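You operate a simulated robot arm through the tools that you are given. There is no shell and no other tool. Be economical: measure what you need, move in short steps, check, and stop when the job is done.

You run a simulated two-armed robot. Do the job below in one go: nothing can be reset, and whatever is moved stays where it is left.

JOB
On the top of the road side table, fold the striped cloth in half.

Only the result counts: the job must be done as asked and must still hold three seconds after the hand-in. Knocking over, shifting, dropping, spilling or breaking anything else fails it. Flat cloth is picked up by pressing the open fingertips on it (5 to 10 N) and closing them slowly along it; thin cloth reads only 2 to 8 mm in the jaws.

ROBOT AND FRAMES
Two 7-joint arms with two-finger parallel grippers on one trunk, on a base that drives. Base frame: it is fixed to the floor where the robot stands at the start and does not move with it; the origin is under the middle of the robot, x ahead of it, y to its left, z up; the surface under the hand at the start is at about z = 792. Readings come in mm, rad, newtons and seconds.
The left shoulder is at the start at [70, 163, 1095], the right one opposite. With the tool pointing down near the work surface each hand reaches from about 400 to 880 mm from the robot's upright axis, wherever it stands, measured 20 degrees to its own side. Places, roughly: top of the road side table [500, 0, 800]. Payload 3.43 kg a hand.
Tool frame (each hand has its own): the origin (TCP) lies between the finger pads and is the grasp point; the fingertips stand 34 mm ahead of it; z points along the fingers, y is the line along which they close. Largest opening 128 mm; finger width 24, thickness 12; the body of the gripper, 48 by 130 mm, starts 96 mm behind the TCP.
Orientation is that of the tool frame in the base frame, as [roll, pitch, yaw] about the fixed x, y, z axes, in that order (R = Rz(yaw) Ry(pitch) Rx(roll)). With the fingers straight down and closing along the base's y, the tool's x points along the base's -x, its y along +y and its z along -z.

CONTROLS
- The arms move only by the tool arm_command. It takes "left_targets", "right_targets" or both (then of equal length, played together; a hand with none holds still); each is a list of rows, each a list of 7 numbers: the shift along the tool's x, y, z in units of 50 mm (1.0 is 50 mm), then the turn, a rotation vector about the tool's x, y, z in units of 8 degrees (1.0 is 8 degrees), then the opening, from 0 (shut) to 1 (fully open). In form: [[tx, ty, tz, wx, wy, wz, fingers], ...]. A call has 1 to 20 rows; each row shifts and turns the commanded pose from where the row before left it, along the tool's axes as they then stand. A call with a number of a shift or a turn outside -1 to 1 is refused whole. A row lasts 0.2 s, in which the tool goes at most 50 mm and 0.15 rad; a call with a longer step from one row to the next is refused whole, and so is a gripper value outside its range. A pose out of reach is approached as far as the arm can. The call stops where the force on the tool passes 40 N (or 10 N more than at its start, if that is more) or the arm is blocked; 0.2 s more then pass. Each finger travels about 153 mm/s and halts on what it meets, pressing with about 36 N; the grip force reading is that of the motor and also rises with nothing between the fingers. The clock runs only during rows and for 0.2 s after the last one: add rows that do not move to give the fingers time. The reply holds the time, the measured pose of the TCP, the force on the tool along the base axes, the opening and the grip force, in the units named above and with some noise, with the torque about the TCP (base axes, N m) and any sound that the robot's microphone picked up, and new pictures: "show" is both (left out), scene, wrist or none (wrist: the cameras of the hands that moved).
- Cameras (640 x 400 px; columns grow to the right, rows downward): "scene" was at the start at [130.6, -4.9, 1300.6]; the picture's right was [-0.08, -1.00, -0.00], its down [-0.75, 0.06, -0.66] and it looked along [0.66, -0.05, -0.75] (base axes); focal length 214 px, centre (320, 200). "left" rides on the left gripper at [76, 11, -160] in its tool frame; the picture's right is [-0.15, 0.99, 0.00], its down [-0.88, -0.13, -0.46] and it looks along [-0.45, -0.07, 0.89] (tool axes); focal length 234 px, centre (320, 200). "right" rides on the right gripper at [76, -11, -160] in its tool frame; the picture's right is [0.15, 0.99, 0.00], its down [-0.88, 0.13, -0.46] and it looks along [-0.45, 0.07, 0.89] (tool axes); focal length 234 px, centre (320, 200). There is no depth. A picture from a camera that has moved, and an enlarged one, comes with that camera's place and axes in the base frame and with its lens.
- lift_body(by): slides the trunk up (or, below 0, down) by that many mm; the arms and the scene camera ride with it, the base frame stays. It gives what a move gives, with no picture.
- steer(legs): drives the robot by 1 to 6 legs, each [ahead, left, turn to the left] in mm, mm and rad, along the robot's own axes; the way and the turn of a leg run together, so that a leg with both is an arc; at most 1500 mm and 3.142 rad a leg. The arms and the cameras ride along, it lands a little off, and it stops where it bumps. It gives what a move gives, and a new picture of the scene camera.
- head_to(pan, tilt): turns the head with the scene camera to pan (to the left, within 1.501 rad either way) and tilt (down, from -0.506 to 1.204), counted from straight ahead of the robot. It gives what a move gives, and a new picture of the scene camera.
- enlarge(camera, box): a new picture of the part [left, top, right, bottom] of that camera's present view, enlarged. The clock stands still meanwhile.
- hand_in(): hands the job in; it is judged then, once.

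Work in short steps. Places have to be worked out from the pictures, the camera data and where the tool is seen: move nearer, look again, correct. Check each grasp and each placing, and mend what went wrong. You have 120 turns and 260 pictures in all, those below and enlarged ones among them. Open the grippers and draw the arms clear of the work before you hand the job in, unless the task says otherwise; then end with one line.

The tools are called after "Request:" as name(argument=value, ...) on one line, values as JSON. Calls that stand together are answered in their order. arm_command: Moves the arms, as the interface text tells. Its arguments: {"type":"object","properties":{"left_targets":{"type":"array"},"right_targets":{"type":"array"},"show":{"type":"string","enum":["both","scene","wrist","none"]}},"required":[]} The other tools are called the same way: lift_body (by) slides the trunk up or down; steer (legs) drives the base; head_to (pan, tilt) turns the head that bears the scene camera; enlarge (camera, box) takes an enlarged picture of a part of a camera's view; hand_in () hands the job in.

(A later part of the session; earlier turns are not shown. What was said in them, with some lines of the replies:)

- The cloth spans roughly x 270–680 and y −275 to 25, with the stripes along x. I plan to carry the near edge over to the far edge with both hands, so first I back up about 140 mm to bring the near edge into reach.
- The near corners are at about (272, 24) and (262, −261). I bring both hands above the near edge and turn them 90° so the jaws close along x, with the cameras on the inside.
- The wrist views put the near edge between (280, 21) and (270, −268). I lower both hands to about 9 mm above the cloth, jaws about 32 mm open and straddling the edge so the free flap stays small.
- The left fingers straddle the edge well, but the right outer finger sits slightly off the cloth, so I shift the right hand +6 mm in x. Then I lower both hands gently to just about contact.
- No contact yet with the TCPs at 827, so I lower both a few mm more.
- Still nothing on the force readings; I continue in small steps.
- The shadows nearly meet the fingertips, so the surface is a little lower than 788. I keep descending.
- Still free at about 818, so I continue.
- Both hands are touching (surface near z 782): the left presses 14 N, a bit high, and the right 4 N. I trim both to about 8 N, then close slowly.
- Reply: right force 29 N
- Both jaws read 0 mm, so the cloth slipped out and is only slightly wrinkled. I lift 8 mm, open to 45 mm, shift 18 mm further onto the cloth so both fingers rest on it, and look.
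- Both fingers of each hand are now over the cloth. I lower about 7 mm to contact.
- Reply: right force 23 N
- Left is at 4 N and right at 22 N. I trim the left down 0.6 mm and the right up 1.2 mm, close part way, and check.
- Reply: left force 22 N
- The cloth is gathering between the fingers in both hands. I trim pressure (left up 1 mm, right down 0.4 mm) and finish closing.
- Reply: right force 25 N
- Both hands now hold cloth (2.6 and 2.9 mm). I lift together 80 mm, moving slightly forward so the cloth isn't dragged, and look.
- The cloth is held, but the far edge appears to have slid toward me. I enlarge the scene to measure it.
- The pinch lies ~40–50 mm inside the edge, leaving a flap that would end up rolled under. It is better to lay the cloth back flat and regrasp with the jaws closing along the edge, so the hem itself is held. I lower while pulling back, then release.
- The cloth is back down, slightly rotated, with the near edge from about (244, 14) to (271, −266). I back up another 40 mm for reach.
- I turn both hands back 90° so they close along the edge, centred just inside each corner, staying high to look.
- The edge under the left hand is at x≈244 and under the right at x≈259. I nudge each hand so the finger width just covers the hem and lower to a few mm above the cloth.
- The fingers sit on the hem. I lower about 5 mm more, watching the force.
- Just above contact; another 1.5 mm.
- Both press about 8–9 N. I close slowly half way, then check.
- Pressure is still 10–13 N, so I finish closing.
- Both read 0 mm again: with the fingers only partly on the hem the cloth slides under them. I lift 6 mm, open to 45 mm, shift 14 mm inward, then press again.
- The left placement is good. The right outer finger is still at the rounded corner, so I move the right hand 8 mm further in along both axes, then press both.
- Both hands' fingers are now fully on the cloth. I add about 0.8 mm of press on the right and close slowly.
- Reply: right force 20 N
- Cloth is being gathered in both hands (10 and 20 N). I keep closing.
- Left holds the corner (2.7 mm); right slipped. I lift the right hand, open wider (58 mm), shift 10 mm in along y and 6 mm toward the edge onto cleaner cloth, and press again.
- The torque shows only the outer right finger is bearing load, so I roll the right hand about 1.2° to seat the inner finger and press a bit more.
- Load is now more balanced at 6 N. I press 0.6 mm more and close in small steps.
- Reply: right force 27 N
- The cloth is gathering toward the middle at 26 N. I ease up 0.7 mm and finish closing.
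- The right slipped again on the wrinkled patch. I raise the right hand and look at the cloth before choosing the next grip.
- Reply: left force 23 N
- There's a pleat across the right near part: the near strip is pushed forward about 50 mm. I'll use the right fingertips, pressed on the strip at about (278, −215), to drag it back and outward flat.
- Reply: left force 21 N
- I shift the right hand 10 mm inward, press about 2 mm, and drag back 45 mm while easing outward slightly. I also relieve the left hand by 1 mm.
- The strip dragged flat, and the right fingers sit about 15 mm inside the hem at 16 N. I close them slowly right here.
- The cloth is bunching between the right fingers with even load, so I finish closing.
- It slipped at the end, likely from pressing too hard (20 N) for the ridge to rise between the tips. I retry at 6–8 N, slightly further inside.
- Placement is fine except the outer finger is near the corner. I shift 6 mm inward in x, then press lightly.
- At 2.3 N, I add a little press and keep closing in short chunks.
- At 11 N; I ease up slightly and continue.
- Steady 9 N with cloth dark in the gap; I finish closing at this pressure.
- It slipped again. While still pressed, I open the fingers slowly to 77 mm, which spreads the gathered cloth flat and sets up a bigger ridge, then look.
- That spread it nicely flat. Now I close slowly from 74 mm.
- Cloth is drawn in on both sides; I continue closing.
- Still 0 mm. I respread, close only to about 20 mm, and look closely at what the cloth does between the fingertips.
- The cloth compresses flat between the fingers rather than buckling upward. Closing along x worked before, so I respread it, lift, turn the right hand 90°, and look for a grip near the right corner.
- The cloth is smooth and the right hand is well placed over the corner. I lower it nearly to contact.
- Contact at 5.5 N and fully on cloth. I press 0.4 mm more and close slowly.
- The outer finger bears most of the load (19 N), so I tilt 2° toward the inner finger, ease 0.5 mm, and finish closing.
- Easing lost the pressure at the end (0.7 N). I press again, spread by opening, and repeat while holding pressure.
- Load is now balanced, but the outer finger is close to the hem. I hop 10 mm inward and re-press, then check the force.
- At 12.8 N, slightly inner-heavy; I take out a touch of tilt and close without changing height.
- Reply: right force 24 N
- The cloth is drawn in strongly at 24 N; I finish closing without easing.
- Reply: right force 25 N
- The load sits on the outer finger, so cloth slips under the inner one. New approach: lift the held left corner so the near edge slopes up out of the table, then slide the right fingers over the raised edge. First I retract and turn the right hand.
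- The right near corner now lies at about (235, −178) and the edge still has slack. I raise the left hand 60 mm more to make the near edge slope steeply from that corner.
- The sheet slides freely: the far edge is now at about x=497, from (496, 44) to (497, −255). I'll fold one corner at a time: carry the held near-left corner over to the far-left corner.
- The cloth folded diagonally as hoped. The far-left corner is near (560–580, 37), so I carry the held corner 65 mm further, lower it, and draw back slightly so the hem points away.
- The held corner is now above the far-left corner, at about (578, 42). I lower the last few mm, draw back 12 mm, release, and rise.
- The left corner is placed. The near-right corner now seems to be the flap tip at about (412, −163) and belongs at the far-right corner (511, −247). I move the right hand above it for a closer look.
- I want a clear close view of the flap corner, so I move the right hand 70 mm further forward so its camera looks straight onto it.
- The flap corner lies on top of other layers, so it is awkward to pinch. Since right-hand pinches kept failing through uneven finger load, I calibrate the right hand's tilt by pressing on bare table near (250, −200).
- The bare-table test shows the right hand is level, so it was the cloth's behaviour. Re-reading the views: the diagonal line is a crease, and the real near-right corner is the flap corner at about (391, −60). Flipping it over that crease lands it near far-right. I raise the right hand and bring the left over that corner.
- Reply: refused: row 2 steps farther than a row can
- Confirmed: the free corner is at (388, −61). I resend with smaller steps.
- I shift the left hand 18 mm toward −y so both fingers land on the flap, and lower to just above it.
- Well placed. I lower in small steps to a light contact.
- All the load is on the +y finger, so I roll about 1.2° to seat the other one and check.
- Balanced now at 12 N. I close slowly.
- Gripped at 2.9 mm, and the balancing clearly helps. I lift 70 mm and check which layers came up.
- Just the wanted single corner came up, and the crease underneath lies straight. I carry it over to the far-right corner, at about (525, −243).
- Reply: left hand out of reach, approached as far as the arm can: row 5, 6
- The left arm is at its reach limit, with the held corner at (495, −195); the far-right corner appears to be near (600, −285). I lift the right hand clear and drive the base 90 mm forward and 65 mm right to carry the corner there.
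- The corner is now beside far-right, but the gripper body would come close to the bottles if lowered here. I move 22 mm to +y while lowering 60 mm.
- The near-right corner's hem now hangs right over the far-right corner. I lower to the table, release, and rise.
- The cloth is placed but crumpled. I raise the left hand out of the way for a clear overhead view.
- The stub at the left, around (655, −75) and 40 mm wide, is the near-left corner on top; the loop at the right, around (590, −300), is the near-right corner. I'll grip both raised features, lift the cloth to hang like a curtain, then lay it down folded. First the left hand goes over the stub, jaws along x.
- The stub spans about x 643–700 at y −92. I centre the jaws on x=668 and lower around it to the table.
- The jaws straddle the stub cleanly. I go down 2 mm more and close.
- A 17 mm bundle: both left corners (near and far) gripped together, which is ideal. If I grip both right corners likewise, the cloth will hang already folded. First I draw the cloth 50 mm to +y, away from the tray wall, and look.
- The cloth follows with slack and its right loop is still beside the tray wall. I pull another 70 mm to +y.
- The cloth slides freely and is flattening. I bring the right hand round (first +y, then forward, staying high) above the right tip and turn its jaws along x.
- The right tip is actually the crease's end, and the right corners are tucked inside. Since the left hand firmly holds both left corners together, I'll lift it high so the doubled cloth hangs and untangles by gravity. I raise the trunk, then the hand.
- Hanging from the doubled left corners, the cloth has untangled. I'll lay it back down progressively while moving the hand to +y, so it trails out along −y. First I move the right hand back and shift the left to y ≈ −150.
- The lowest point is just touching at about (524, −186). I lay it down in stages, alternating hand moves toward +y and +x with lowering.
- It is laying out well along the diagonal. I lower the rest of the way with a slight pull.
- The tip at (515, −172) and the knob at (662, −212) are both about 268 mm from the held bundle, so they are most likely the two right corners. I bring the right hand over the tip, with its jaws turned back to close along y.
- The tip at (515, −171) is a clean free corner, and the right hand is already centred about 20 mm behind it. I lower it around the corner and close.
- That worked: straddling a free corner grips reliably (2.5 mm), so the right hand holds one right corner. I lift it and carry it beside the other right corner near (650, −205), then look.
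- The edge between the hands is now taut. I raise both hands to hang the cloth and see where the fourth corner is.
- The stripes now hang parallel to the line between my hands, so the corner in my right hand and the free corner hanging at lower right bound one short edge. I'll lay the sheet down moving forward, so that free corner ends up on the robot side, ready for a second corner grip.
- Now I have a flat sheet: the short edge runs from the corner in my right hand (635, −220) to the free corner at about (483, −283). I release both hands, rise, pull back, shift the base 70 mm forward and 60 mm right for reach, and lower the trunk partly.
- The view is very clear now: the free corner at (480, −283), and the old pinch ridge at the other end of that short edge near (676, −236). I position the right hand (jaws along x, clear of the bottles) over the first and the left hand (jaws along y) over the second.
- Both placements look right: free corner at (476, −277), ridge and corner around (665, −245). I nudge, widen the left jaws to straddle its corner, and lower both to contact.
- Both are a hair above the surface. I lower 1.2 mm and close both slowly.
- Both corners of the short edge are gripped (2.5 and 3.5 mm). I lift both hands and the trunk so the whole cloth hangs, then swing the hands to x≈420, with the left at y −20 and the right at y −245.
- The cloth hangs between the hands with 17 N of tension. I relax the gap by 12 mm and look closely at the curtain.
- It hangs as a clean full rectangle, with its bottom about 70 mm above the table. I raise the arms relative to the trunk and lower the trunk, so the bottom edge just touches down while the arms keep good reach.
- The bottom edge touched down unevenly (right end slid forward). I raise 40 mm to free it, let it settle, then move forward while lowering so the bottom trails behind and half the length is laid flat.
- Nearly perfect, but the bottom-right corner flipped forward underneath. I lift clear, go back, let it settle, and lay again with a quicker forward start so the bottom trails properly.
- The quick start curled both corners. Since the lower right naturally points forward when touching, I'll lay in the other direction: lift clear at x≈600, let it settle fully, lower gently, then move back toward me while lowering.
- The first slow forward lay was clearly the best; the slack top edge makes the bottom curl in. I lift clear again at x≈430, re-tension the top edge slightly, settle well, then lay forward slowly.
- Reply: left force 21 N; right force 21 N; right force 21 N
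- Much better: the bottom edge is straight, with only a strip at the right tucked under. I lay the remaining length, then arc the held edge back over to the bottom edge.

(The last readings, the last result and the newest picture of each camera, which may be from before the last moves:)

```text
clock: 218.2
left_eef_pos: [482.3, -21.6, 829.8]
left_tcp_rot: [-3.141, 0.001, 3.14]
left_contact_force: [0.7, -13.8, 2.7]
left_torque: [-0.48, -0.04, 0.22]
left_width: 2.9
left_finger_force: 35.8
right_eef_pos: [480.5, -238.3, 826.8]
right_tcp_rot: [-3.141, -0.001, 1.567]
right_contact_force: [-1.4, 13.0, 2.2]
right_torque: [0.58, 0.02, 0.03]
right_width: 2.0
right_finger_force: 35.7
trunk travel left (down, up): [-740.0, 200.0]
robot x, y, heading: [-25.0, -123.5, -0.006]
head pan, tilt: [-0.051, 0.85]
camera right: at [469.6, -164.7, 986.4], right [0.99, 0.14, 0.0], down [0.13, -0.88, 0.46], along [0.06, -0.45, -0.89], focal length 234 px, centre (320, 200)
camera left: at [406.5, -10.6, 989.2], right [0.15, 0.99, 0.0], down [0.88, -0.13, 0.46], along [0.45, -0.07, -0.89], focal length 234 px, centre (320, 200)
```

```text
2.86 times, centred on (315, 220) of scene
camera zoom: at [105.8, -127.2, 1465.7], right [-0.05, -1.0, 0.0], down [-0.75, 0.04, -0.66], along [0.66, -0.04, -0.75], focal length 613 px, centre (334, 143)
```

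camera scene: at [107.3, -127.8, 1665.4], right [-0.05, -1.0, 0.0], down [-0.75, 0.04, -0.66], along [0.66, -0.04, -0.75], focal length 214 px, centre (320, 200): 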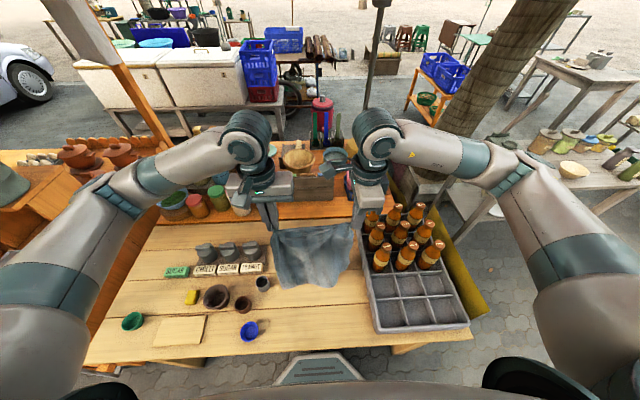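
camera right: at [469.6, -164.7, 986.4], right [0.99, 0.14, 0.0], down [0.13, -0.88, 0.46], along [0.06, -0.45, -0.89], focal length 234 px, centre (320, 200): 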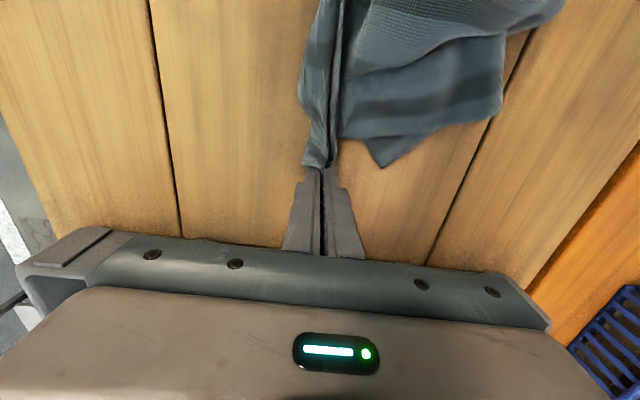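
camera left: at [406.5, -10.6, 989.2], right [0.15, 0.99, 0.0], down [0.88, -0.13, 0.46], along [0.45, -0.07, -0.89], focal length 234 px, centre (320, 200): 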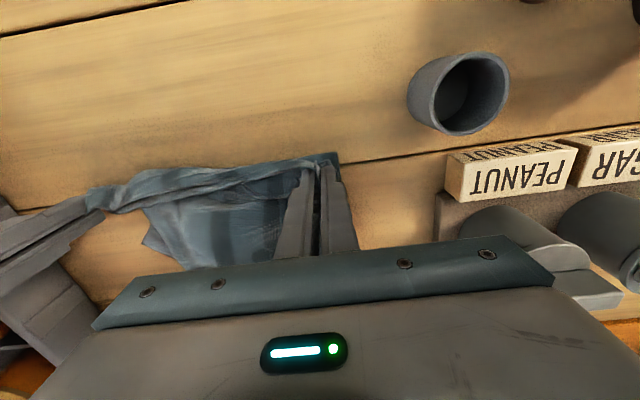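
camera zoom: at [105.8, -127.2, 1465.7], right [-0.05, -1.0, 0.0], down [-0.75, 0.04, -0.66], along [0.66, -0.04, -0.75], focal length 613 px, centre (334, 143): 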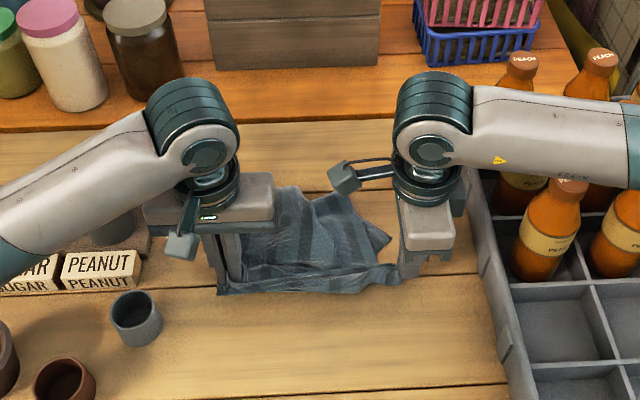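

Folded over, with the held edge back on the bottom edge. I lower the last few mm, open the fingers slowly while lightly pressed to spread the gathers, then rise and look.

Request:
arm_command(left_targets=[[0, -0.05, 0.12, 0, 0, 0, 0], [0, 0, 0.08, 0, 0, 0, 0], [0, 0, 0, 0, 0, 0, 0.06], [0, 0, 0, 0, 0, 0, 0.12], [0, 0, 0, 0, 0, 0, 0.18], [0, 0, 0, 0, 0, 0, 0.25], [0, 0, 0, 0, 0, 0, 0.32], [0, 0, 0, 0, 0, 0, 0.4], [0, 0, 0, 0, 0, 0, 0.48], [0, 0, -0.4, 0, 0, 0, 0.48], [0, 0, -0.8, 0, 0, 0, 0.48], [0.3, 0, -0.8, 0, 0, 0, 0.48], [0.3, 0.6, -0.6, 0, 0, 0, 0.48], [0.3, 0.7, -0.5, 0, 0, 0, 0.48]], right_targets=[[0.05, 0, 0.1, 0, 0, 0, 0], [0, 0, 0.04, 0, 0, 0, 0], [0, 0, 0, 0, 0, 0, 0.06], [0, 0, 0, 0, 0, 0, 0.12], [0, 0, 0, 0, 0, 0, 0.18], [0, 0, 0, 0, 0, 0, 0.25], [0, 0, 0, 0, 0, 0, 0.32], [0, 0, 0, 0, 0, 0, 0.36], [0, 0, 0, 0, 0, 0, 0.4], [0, 0, -0.4, 0, 0, 0, 0.4], [0, 0, -0.8, 0, 0, 0, 0.4], [0, -0.3, -0.8, 0, 0, 0, 0.4], [0, 0.5, -0.6, 0, 0, 0, 0.4], [0, 0.5, -0.5, 0, 0, 0, 0.4]], show="none")

Request:
enlarge(camera="scene", box=[230, 170, 390, 290])

Request:
enlarge(camera="right", box=[160, 0, 560, 200])

```text
clock: 221.2
left_eef_pos: [436.5, 43.4, 974.3]
left_tcp_rot: [3.14, 0.0, 3.139]
left_contact_force: [0.0, 0.5, 0.3]
left_torque: [-0.01, 0.0, 0.01]
left_width: 61.3
left_finger_force: 0.1
right_eef_pos: [516.9, -238.7, 975.5]
right_tcp_rot: [-3.14, 0.002, 1.569]
right_contact_force: [0.6, 0.3, 0.1]
right_torque: [-0.01, -0.02, -0.02]
right_width: 51.2
right_finger_force: 0.0
trunk travel left (down, up): [-740.0, 200.0]
robot x, y, heading: [-25.3, -123.6, -0.0]
head pan, tilt: [-0.051, 0.85]
```

```text
3.33 times, centred on (310, 230) of scene
camera zoom: at [105.7, -125.5, 1465.5], right [-0.05, -1.0, 0.0], down [-0.75, 0.04, -0.66], along [0.66, -0.04, -0.75], focal length 715 px, centre (353, 100)
```

zoom: 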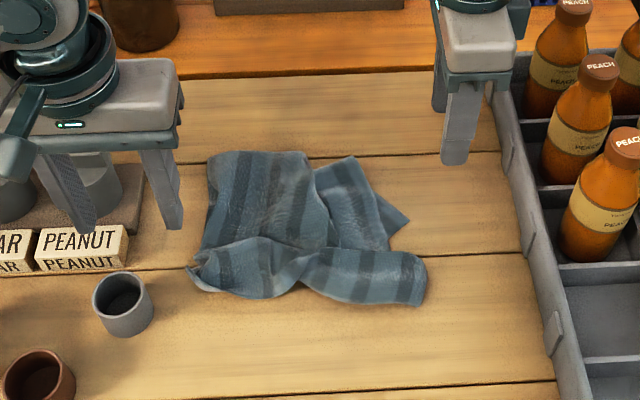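

```text
1.60 times, centred on (360, 100) of right
camera zoom: at [506.5, -163.8, 1134.7], right [0.99, 0.14, 0.0], down [0.13, -0.88, 0.46], along [0.06, -0.45, -0.89], focal length 375 px, centre (256, 360)
```

zoom: 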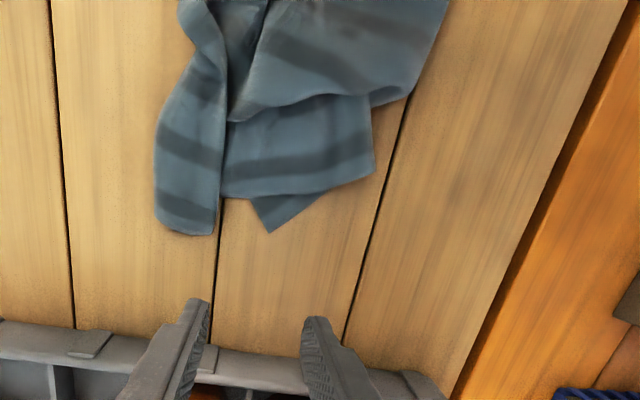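

The cloth is folded over, but the right part is tucked: the bottom layer's right corner points out at (524, −213). I straddle that corner with the right hand, grip it, and pull it out toward its proper place (near-right).

Request:
arm_command(right_targets=[[0.4, 0.1, 0.5, 0, 0, 0, 0.45], [0.4, 0.1, 0.5, 0, 0, 0, 0.45], [0, 0, 0.8, 0, 0, 0, 0.45], [0, 0, 0.8, 0, 0, 0, 0.45], [0, 0, 0.5, 0, 0, 0, 0.45], [0, 0, 0.1, 0, 0, 0, 0.45], [0, 0, 0, 0, 0, 0, 0.38], [0, 0, 0, 0, 0, 0, 0.31], [0, 0, 0, 0, 0, 0, 0.24], [0, 0, 0, 0, 0, 0, 0.17], [0, 0, 0, 0, 0, 0, 0.1], [0, 0, 0, 0, 0, 0, 0.04], [0, 0, 0, 0, 0, 0, 0], [0, 0, 0, 0, 0, 0, 0]], show="wrist")

```text
clock: 224.2
left_eef_pos: [436.9, 40.4, 973.9]
left_tcp_rot: [-3.142, -0.001, 3.14]
left_contact_force: [-0.3, -0.3, 0.7]
left_torque: [-0.03, 0.02, 0.0]
left_width: 61.4
left_finger_force: 0.0
right_eef_pos: [528.5, -200.8, 815.6]
right_tcp_rot: [-3.137, 0.0, 1.569]
right_contact_force: [1.1, -0.4, -0.6]
right_torque: [0.01, 0.02, -0.05]
right_width: 1.9
right_finger_force: 35.7
trunk travel left (down, up): [-740.0, 200.0]
robot x, y, heading: [-25.6, -123.8, -0.001]
head pan, tilt: [-0.051, 0.85]
camera right: at [517.7, -125.9, 975.2], right [0.99, 0.14, 0.0], down [0.13, -0.88, 0.46], along [0.06, -0.45, -0.89], focal length 234 px, centre (320, 200)
```

right: 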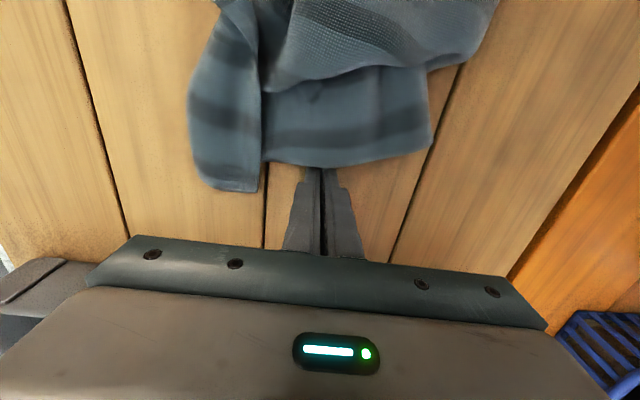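

Gripped (1.9 mm). I pull it out low, outward to −y and then toward me, release, rise, and look.

Request:
arm_command(right_targets=[[0, 0, -0.12, 0, 0, 0, 0], [-0.3, 0, 0, 0, 0, 0, 0], [-0.3, -0.1, 0, 0, 0, 0, 0], [-0.3, -0.2, 0, 0, 0, 0, 0], [-0.2, -0.3, 0, 0, 0, 0, 0], [-0.1, -0.3, 0, 0, 0, 0, 0], [0, -0.3, 0, 0, 0, 0, 0], [0, -0.2, 0, 0, 0, 0, 0], [0, 0, 0.08, 0, 0, 0, 0], [0, 0, 0, 0, 0, 0, 0.1], [0, 0, 0, 0, 0, 0, 0.2], [0, 0, -0.5, 0, 0, 0, 0.2], [0, 0, -0.9, 0, 0, 0, 0.3], [0, 0.3, -0.9, 0, 0, 0, 0.4], [0, 0.6, -0.7, 0, 0, 0, 0.4]], show="none")

Request:
enlarge(camera="scene", box=[230, 170, 390, 290])

Request:
enlarge(camera="right", box=[100, 0, 500, 200])

```text
clock: 227.4
left_eef_pos: [437.2, 41.6, 973.4]
left_tcp_rot: [3.141, -0.002, 3.14]
left_contact_force: [0.5, 0.6, -0.4]
left_torque: [0.01, 0.0, 0.01]
left_width: 61.8
left_finger_force: 0.1
right_eef_pos: [503.4, -258.2, 967.6]
right_tcp_rot: [-3.138, 0.0, 1.568]
right_contact_force: [-0.5, -0.1, -0.3]
right_torque: [-0.02, 0.03, -0.02]
right_width: 51.4
right_finger_force: 0.2
trunk travel left (down, up): [-740.0, 200.0]
robot x, y, heading: [-19.6, -123.3, -0.005]
head pan, tilt: [-0.051, 0.85]
```

```text
3.33 times, centred on (310, 230) of scene
camera zoom: at [107.2, -126.4, 1465.4], right [-0.05, -1.0, 0.0], down [-0.75, 0.04, -0.66], along [0.66, -0.04, -0.75], focal length 715 px, centre (353, 100)
```

zoom: 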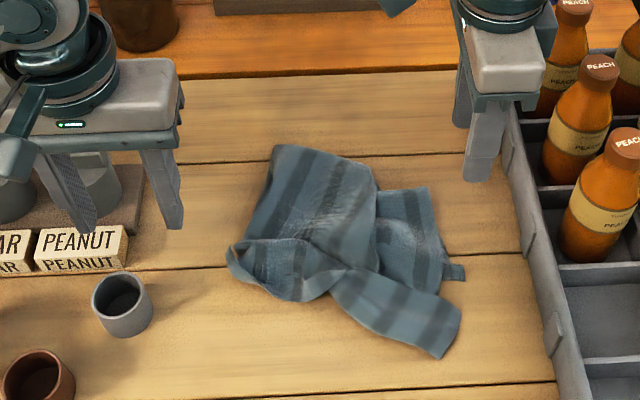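

```text
1.60 times, centred on (300, 100) of right
camera zoom: at [493.1, -183.0, 1127.1], right [0.99, 0.14, 0.0], down [0.13, -0.88, 0.46], along [0.06, -0.45, -0.89], focal length 375 px, centre (352, 360)
```

zoom: 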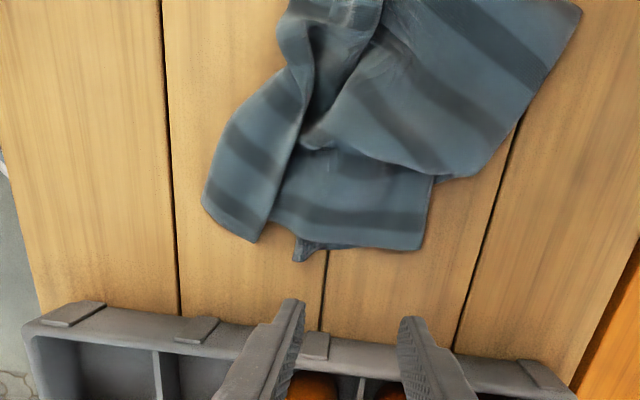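

The tuck runs lengthwise. I'll anchor the main sheet with the left fingertips and use the right fingertips, pressed on the tucked strip, to drag it outward and open the tuck. First I position both and press.

Request:
arm_command(left_targets=[[-0.41, -0.44, 0.3, 0, 0, 0, 0.48], [-0.41, -0.44, 0.5, 0, 0, 0, 0.48], [-0.41, -0.44, 0.5, 0, 0, 0, 0.48], [-0.41, -0.44, 0.5, 0, 0, 0, 0.48], [-0.41, -0.44, 0.5, 0, 0, 0, 0.48], [-0.41, -0.44, 0.5, 0, 0, 0, 0.48], [0, 0, 0.1, 0, 0, 0, 0.48], [0, 0, 0.06, 0, 0, 0, 0.48], [0, 0, 0.04, 0, 0, 0, 0.48], [0, 0, 0.03, 0, 0, 0, 0.48]], right_targets=[[0.143, -0.02, 0.3, 0, 0, 0, 0.4], [0.143, -0.02, 0.5, 0, 0, 0, 0.4], [0.143, -0.02, 0.5, 0, 0, 0, 0.4], [0.143, -0.02, 0.5, 0, 0, 0, 0.4], [0.143, -0.02, 0.5, 0, 0, 0, 0.4], [0.143, -0.02, 0.4, 0, 0, 0, 0.4], [0, 0, 0.1, 0, 0, 0, 0.4], [0, 0, 0.06, 0, 0, 0, 0.4], [0, 0, 0.04, 0, 0, 0, 0.4], [0, 0, 0.03, 0, 0, 0, 0.4]], show="wrist")

```text
clock: 229.6
left_eef_pos: [559.7, -91.2, 822.4]
left_tcp_rot: [-3.14, -0.001, 3.14]
left_contact_force: [0.2, -0.1, -0.3]
left_torque: [0.0, 0.03, 0.06]
left_width: 61.5
left_finger_force: 0.0
right_eef_pos: [494.6, -218.0, 821.9]
right_tcp_rot: [-3.139, 0.001, 1.566]
right_contact_force: [-0.6, 0.1, 0.0]
right_torque: [0.01, -0.01, 0.01]
right_width: 51.0
right_finger_force: 0.0
trunk travel left (down, up): [-740.0, 200.0]
robot x, y, heading: [-23.3, -125.5, -0.005]
head pan, tilt: [-0.051, 0.85]
camera right: at [484.8, -141.9, 980.9], right [0.99, 0.14, 0.0], down [0.13, -0.88, 0.46], along [0.06, -0.45, -0.89], focal length 234 px, centre (320, 200)
camera left: at [483.8, -79.3, 982.6], right [0.15, 0.99, 0.0], down [0.88, -0.13, 0.46], along [0.45, -0.07, -0.89], focal length 234 px, centre (320, 200)
```

right: 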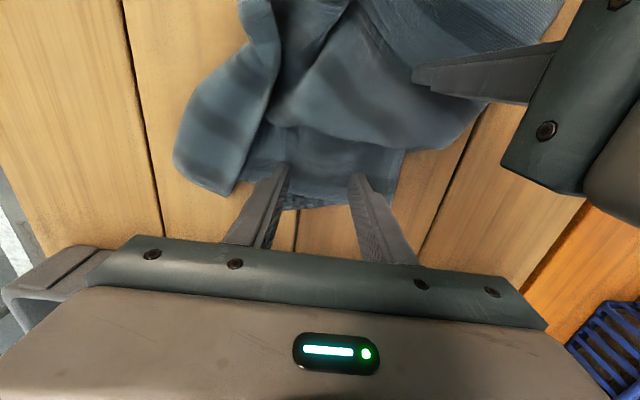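
left: 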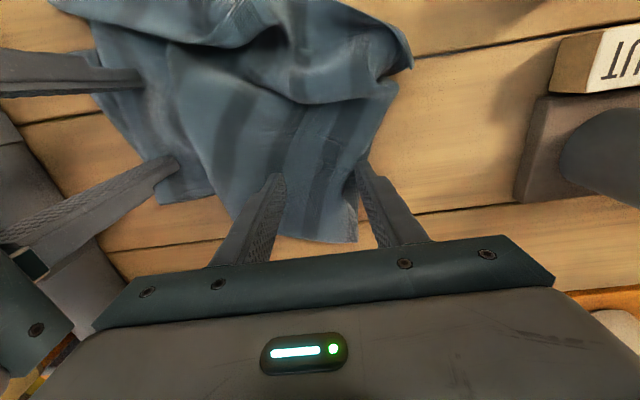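

Both are just above the cloth. I press about 4 mm more and pull apart, right 54 mm to −y and left 22 mm to +y, then lift and look.

Request:
arm_command(left_targets=[[0, 0, 0.04, 0, 0, 0, 0.48], [0, 0, 0.025, 0, 0, 0, 0.48], [0, 0, 0.015, 0, 0, 0, 0.48], [0, 0.05, 0, 0, 0, 0, 0.48], [0, 0.05, 0, 0, 0, 0, 0.48], [0, 0.05, 0, 0, 0, 0, 0.48], [0, 0.05, 0, 0, 0, 0, 0.48], [0, 0.05, 0, 0, 0, 0, 0.48], [0, 0.05, 0, 0, 0, 0, 0.48], [0, 0.05, 0, 0, 0, 0, 0.48], [0, 0.05, 0, 0, 0, 0, 0.48], [0, 0.05, 0, 0, 0, 0, 0.48], [0, 0, -0.3, 0, 0, 0, 0.48], [0, 0, -0.8, 0, 0, 0, 0.48], [0.2, 0.4, -0.8, 0, 0, 0, 0.48], [0.4, 0.6, -0.6, 0, 0, 0, 0.48], [0.5, 0.7, -0.3, 0, 0, 0, 0.48]], right_targets=[[0, 0, 0.04, 0, 0, 0, 0.4], [0, 0, 0.025, 0, 0, 0, 0.4], [0, 0, 0.015, 0, 0, 0, 0.4], [-0.12, 0, 0, 0, 0, 0, 0.4], [-0.12, 0, 0, 0, 0, 0, 0.4], [-0.12, 0, 0, 0, 0, 0, 0.4], [-0.12, 0, 0, 0, 0, 0, 0.4], [-0.12, 0, 0, 0, 0, 0, 0.4], [-0.12, 0, 0, 0, 0, 0, 0.4], [-0.12, 0, 0, 0, 0, 0, 0.4], [-0.12, 0, 0, 0, 0, 0, 0.4], [-0.12, 0, 0, 0, 0, 0, 0.4], [0, 0, -0.3, 0, 0, 0, 0.4], [0, 0, -0.8, 0, 0, 0, 0.4], [0, 0, -0.8, 0, 0, 0, 0.4], [0, 0.3, -0.8, 0, 0, 0, 0.4], [0, 0.3, -0.3, 0, 0, 0, 0.4]], show="none")

Request:
enlarge(camera="scene", box=[230, 170, 390, 290])

Request:
enlarge(camera="right", box=[100, 0, 500, 200])

```text
clock: 233.2
left_eef_pos: [501.5, 15.6, 959.6]
left_tcp_rot: [-3.14, 0.0, 3.14]
left_contact_force: [0.5, -0.4, 0.2]
left_torque: [0.02, -0.01, 0.0]
left_width: 61.4
left_finger_force: 0.1
right_eef_pos: [524.9, -267.7, 967.5]
right_tcp_rot: [-3.14, 0.002, 1.569]
right_contact_force: [0.6, 0.6, 1.1]
right_torque: [-0.06, 0.01, 0.01]
right_width: 51.1
right_finger_force: 0.1
trunk travel left (down, up): [-740.0, 200.0]
robot x, y, heading: [-22.0, -123.9, -0.006]
head pan, tilt: [-0.051, 0.85]
```

```text
3.33 times, centred on (310, 230) of scene
camera zoom: at [105.6, -125.3, 1465.5], right [-0.05, -1.0, 0.0], down [-0.75, 0.04, -0.66], along [0.66, -0.04, -0.75], focal length 715 px, centre (353, 100)
```

zoom: 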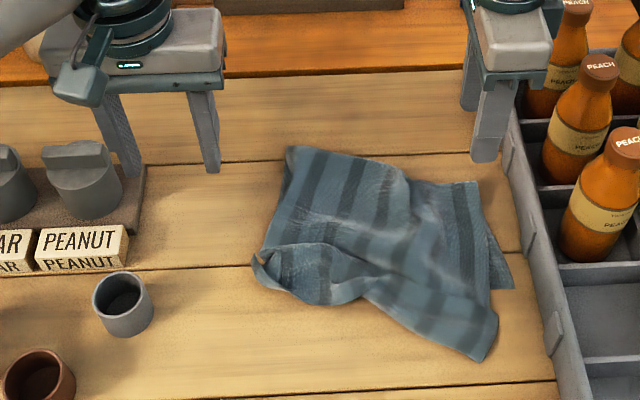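

```text
1.60 times, centred on (300, 100) of right
camera zoom: at [514.3, -193.2, 1126.2], right [0.99, 0.14, 0.0], down [0.13, -0.88, 0.46], along [0.06, -0.45, -0.89], focal length 375 px, centre (352, 360)
```

zoom: 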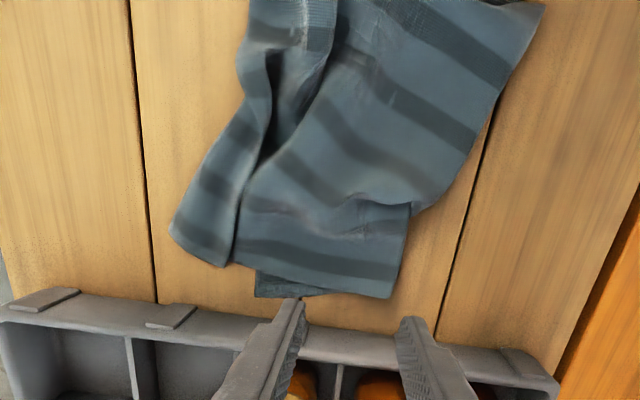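

That opened the tuck: it now looks like a doubled rectangle. The near-left portion is still bunched (150 mm deep instead of ~205), so I repeat, with the right fingertips as anchor and the left pressing near-left and dragging toward me and outward.

Request:
arm_command(left_targets=[[-0.033, -0.32, 0.44, 0, 0, 0, 0.48], [-0.033, -0.32, 0.44, 0, 0, 0, 0.48], [-0.033, -0.32, 0.44, 0, 0, 0, 0.48], [-0.033, -0.32, 0.44, 0, 0, 0, 0.48], [-0.033, -0.32, 0.44, 0, 0, 0, 0.48], [-0.033, -0.32, 0.44, 0, 0, 0, 0.48], [0, 0, 0.1, 0, 0, 0, 0.48], [0, 0, 0.05, 0, 0, 0, 0.48], [0, 0, 0.04, 0, 0, 0, 0.48], [0.13, 0.08, 0, 0, 0, 0, 0.48], [0.13, 0.08, 0, 0, 0, 0, 0.48], [0.13, 0.08, 0, 0, 0, 0, 0.48], [0.13, 0.08, 0, 0, 0, 0, 0.48], [0.13, 0.08, 0, 0, 0, 0, 0.48], [0.13, 0.08, 0, 0, 0, 0, 0.48], [0.13, 0.08, 0, 0, 0, 0, 0.48], [0.13, 0.08, 0, 0, 0, 0, 0.48], [0, 0, -0.4, 0, 0, 0, 0.48], [0, 0, -0.9, 0, 0, 0, 0.48], [0, 0.3, -0.9, 0, 0, 0, 0.48]], right_targets=[[0.11, -0.117, 0.46, 0, 0, 0, 0.4], [0.11, -0.117, 0.46, 0, 0, 0, 0.4], [0.11, -0.117, 0.46, 0, 0, 0, 0.4], [0.11, -0.117, 0.46, 0, 0, 0, 0.4], [0.11, -0.117, 0.46, 0, 0, 0, 0.4], [0.11, -0.117, 0.46, 0, 0, 0, 0.4], [0, 0, 0.13, 0, 0, 0, 0.4], [0, 0, 0.06, 0, 0, 0, 0.4], [0, 0, 0.04, 0, 0, 0, 0.4], [0, 0, 0, 0, 0, 0, 0.4], [0, 0, 0, 0, 0, 0, 0.4], [0, 0, 0, 0, 0, 0, 0.4], [0, 0, 0, 0, 0, 0, 0.4], [0, 0, 0, 0, 0, 0, 0.4], [0, 0, 0, 0, 0, 0, 0.4], [0, 0, 0, 0, 0, 0, 0.4], [0, 0, 0, 0, 0, 0, 0.4], [0, 0, -0.4, 0, 0, 0, 0.4], [0, 0, -0.9, 0, 0, 0, 0.4], [0, 0.2, -0.9, 0, 0, 0, 0.4]], show="none")

Request:
enlarge(camera="scene", box=[230, 170, 390, 290])

Request:
enlarge(camera="right", box=[100, 0, 500, 200])

```text
clock: 237.4
left_eef_pos: [463.3, -34.0, 925.7]
left_tcp_rot: [3.141, -0.001, 3.139]
left_contact_force: [-0.1, -0.1, 0.4]
left_torque: [-0.03, 0.01, -0.01]
left_width: 61.3
left_finger_force: 0.1
right_eef_pos: [501.2, -236.4, 930.3]
right_tcp_rot: [-3.138, 0.001, 1.57]
right_contact_force: [-0.3, 0.9, 0.1]
right_torque: [-0.01, -0.03, -0.01]
right_width: 51.3
right_finger_force: 0.0
trunk travel left (down, up): [-740.0, 200.0]
robot x, y, heading: [-26.6, -121.4, 0.0]
head pan, tilt: [-0.051, 0.85]
```

```text
3.33 times, centred on (310, 230) of scene
camera zoom: at [105.9, -125.9, 1465.4], right [-0.05, -1.0, 0.0], down [-0.75, 0.04, -0.66], along [0.66, -0.04, -0.75], focal length 715 px, centre (353, 100)
```

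zoom: 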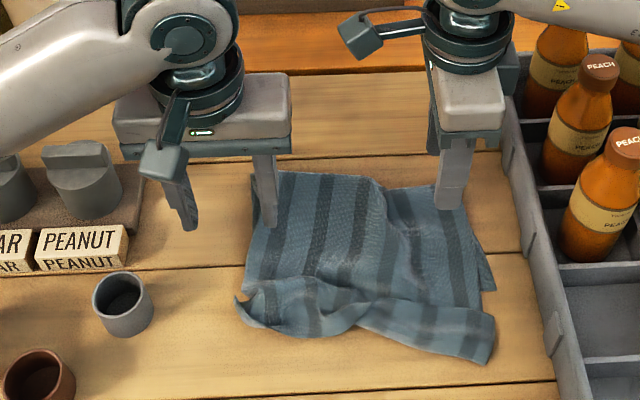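

```text
1.60 times, centred on (300, 100) of right
camera zoom: at [489.9, -160.3, 1088.1], right [0.99, 0.14, 0.0], down [0.13, -0.88, 0.46], along [0.06, -0.45, -0.89], focal length 375 px, centre (352, 360)
```

zoom: 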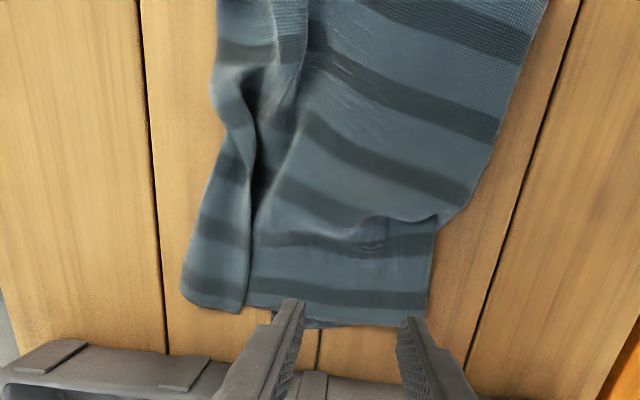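

It is now close to a clean rectangle. One feature remains, a band along the near side; I look closely to tell whether it's a pleat or the lower layer showing.

Request:
enlarge(camera="scene", box=[285, 230, 360, 285])

Request:
enlarge(camera="left", box=[40, 20, 400, 240])

```text
7.27 times, centred on (322, 258) of scene
camera zoom: at [105.9, -125.9, 1465.4], right [-0.05, -1.0, 0.0], down [-0.75, 0.04, -0.66], along [0.66, -0.04, -0.75], focal length 1560 px, centre (302, -218)
```

zoom: 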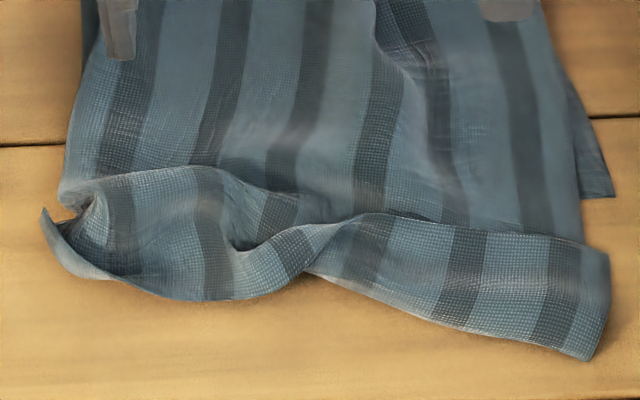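

```text
1.78 times, centred on (220, 130) of left
camera zoom: at [388.2, -22.2, 1085.8], right [0.15, 0.99, 0.0], down [0.88, -0.13, 0.45], along [0.45, -0.07, -0.89], focal length 416 px, centre (498, 324)
5 turns are left
```

zoom: 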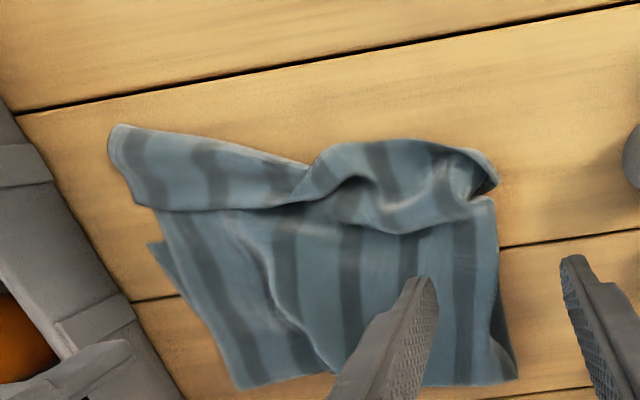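

The band looks like a leftover pleat along the near side. I anchor the main sheet with the left hand and drag the right part of the band toward me with the right fingertips.

Request:
arm_command(left_targets=[[-0.273, -0.42, 0.32, 0, 0, 0, 0.48], [-0.273, -0.42, 0.32, 0, 0, 0, 0.48], [-0.273, -0.42, 0.32, 0, 0, 0, 0.48], [-0.273, -0.42, 0.32, 0, 0, 0, 0.48], [-0.273, -0.42, 0.32, 0, 0, 0, 0.48], [-0.273, -0.42, 0.32, 0, 0, 0, 0.48], [0, 0, 0.1, 0, 0, 0, 0.48], [0, 0, 0.08, 0, 0, 0, 0.48], [0, 0, 0.05, 0, 0, 0, 0.48], [0, 0, 0, 0, 0, 0, 0.48], [0, 0, 0, 0, 0, 0, 0.48], [0, 0, 0, 0, 0, 0, 0.48], [0, 0, 0, 0, 0, 0, 0.48], [0, 0, 0, 0, 0, 0, 0.48], [0, 0, 0, 0, 0, 0, 0.48], [0, 0, 0, 0, 0, 0, 0.48], [0, 0, 0, 0, 0, 0, 0.48], [0, 0, -0.4, 0, 0, 0, 0.48], [0, 0, -0.9, 0, 0, 0, 0.48], [0, 0.3, -0.9, 0, 0, 0, 0.48]], right_targets=[[0.013, -0.357, 0.33, 0, 0, 0, 0.1], [0.013, -0.357, 0.33, 0, 0, 0, 0.1], [0.013, -0.357, 0.33, 0, 0, 0, 0.1], [0.013, -0.357, 0.33, 0, 0, 0, 0.1], [0.013, -0.357, 0.33, 0, 0, 0, 0.1], [0.013, -0.357, 0.33, 0, 0, 0, 0.1], [0, 0, 0.1, 0, 0, 0, 0.1], [0, 0, 0.08, 0, 0, 0, 0.1], [0, 0, 0.045, 0, 0, 0, 0.1], [0, -0.12, 0, 0, 0, 0, 0.1], [0, -0.12, 0, 0, 0, 0, 0.1], [0, -0.12, 0, 0, 0, 0, 0.1], [0, -0.12, 0, 0, 0, 0, 0.1], [0, -0.12, 0, 0, 0, 0, 0.1], [0, -0.12, 0, 0, 0, 0, 0.1], [0, -0.12, 0, 0, 0, 0, 0.1], [0, -0.12, 0, 0, 0, 0, 0.1], [0, 0, -0.4, 0, 0, 0, 0.1], [0, 0, -0.9, 0, 0, 0, 0.1], [0, 0, -0.9, 0, 0, 0, 0.1]], show="none")

Request:
enlarge(camera="scene", box=[250, 190, 380, 295])

```text
clock: 241.6
left_eef_pos: [543.7, -141.7, 928.9]
left_tcp_rot: [-3.141, -0.003, 3.139]
left_contact_force: [-0.7, 0.3, -0.4]
left_torque: [-0.04, -0.01, -0.02]
left_width: 61.4
left_finger_force: 0.1
right_eef_pos: [346.5, -230.5, 929.3]
right_tcp_rot: [-3.139, 0.002, 1.57]
right_contact_force: [-0.4, 0.6, 0.8]
right_torque: [-0.05, 0.02, -0.01]
right_width: 12.6
right_finger_force: 0.1
trunk travel left (down, up): [-740.0, 200.0]
robot x, y, heading: [-23.6, -122.3, -0.008]
head pan, tilt: [-0.051, 0.85]
```

```text
3.81 times, centred on (315, 242) of scene
camera zoom: at [106.7, -124.8, 1465.3], right [-0.05, -1.0, 0.0], down [-0.75, 0.04, -0.66], along [0.66, -0.04, -0.75], focal length 817 px, centre (339, 38)
4 turns are left
```

zoom: 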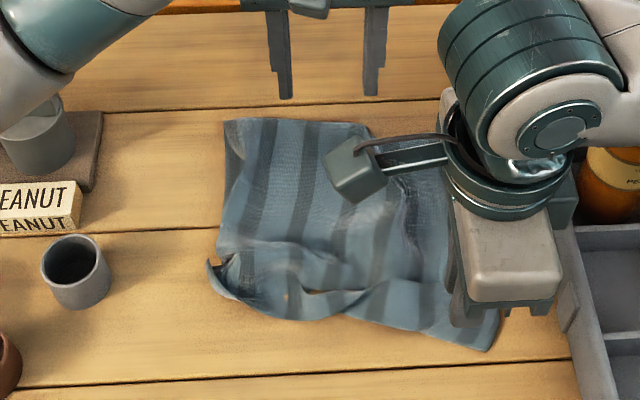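

The right part flattened. Now the left part of the band: the right fingertips hold the near-right in place while the left press near (412, −88) and drag it toward me and slightly outward.

Request:
arm_command(left_targets=[[0.44, 0.18, 0.32, 0, 0, 0, 0.48], [0.44, 0.18, 0.32, 0, 0, 0, 0.48], [0.44, 0.18, 0.32, 0, 0, 0, 0.48], [0.44, 0.18, 0.32, 0, 0, 0, 0.48], [0.44, 0.18, 0.32, 0, 0, 0, 0.48], [0.44, 0.18, 0.32, 0, 0, 0, 0.48], [0, 0, 0.1, 0, 0, 0, 0.48], [0, 0, 0.08, 0, 0, 0, 0.48], [0, 0, 0.06, 0, 0, 0, 0.48], [0.12, 0.03, 0, 0, 0, 0, 0.48], [0.12, 0.03, 0, 0, 0, 0, 0.48], [0.12, 0.03, 0, 0, 0, 0, 0.48], [0.12, 0.03, 0, 0, 0, 0, 0.48], [0.12, 0.03, 0, 0, 0, 0, 0.48], [0.12, 0.03, 0, 0, 0, 0, 0.48], [0.12, 0.03, 0, 0, 0, 0, 0.48], [0, 0, -0.4, 0, 0, 0, 0.48], [0, 0, -0.9, 0, 0, 0, 0.48], [0, 0, -0.9, 0, 0, 0, 0.48], [0, 0.4, -0.8, 0, 0, 0, 0.48]], right_targets=[[0, 0.128, 0.32, 0, 0, 0, 0.1], [0, 0.128, 0.32, 0, 0, 0, 0.1], [0, 0.128, 0.32, 0, 0, 0, 0.1], [0, 0.128, 0.32, 0, 0, 0, 0.1], [0, 0.128, 0.32, 0, 0, 0, 0.1], [0, 0.128, 0.32, 0, 0, 0, 0.1], [0, 0, 0.1, 0, 0, 0, 0.1], [0, 0, 0.08, 0, 0, 0, 0.1], [0, 0, 0.08, 0, 0, 0, 0.1], [0, 0, 0, 0, 0, 0, 0.1], [0, 0, 0, 0, 0, 0, 0.1], [0, 0, 0, 0, 0, 0, 0.1], [0, 0, 0, 0, 0, 0, 0.1], [0, 0, 0, 0, 0, 0, 0.1], [0, 0, 0, 0, 0, 0, 0.1], [0, 0, 0, 0, 0, 0, 0.1], [0, 0, -0.4, 0, 0, 0, 0.1], [0, 0, -0.9, 0, 0, 0, 0.2], [0, 0, -0.9, 0, 0, 0, 0.3], [0, -0.4, -0.8, 0, 0, 0, 0.4]], show="none")

Request:
enlarge(camera="scene", box=[250, 190, 380, 295])

```text
clock: 245.8
left_eef_pos: [371.3, -55.5, 971.7]
left_tcp_rot: [3.141, 0.0, 3.139]
left_contact_force: [-0.1, -0.1, -0.5]
left_torque: [-0.02, -0.03, 0.01]
left_width: 61.6
left_finger_force: 0.1
right_eef_pos: [362.6, -233.0, 970.3]
right_tcp_rot: [-3.14, 0.002, 1.57]
right_contact_force: [-1.2, -0.3, 0.2]
right_torque: [-0.02, 0.0, -0.01]
right_width: 51.2
right_finger_force: 0.0
trunk travel left (down, up): [-740.0, 200.0]
robot x, y, heading: [-22.1, -126.3, -0.002]
head pan, tilt: [-0.051, 0.85]
```

```text
3.81 times, centred on (315, 242) of scene
camera zoom: at [105.2, -125.1, 1465.5], right [-0.05, -1.0, 0.0], down [-0.75, 0.04, -0.66], along [0.66, -0.04, -0.75], focal length 817 px, centre (339, 38)
3 turns are left
```

zoom: 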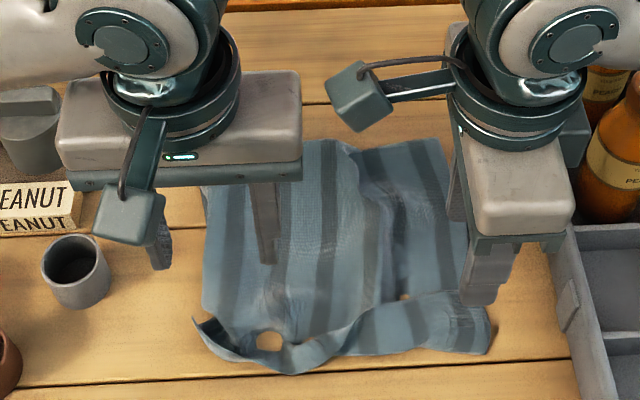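

The cloth now lies as a nearly flat doubled rectangle, and the cup and tray have not moved. I raise both open hands well clear before handing in.

Request:
arm_command(left_targets=[[0, 0.3, -0.8, 0, 0, 0, 0.5], [0, 0.3, -0.8, 0, 0, 0, 0.5], [0, 0, 0, 0, 0, 0, 0.5]], right_targets=[[0, -0.4, -0.8, 0, 0, 0, 0.5], [0, -0.4, -0.8, 0, 0, 0, 0.5], [0, 0, 0, 0, 0, 0, 0.5]], show="none")

```text
clock: 246.6
left_eef_pos: [372.3, -30.0, 1048.8]
left_tcp_rot: [3.139, -0.002, 3.139]
left_contact_force: [-0.5, 0.0, 0.2]
left_torque: [0.02, 0.01, 0.04]
left_width: 64.1
left_finger_force: 0.0
right_eef_pos: [326.2, -231.3, 1049.0]
right_tcp_rot: [-3.136, 0.001, 1.569]
right_contact_force: [1.3, -0.6, 0.5]
right_torque: [0.03, -0.01, 0.02]
right_width: 64.0
right_finger_force: 0.0
trunk travel left (down, up): [-740.0, 200.0]
robot x, y, heading: [-24.5, -123.3, -0.004]
head pan, tilt: [-0.051, 0.85]
2 turns are left
```

Both hands are open and clear of the cloth, so I hand the job in.

Request:
hand_in()

```text
The job is handed in.
```

I folded the striped cloth in half on the table and handed it in, but the fold is rough. There is still a small wrinkle along the near edge, and I could not confirm that the two layers' edges line up exactly. In the last close view the cup and tray were where they started, and I saw nothing else knocked or moved.
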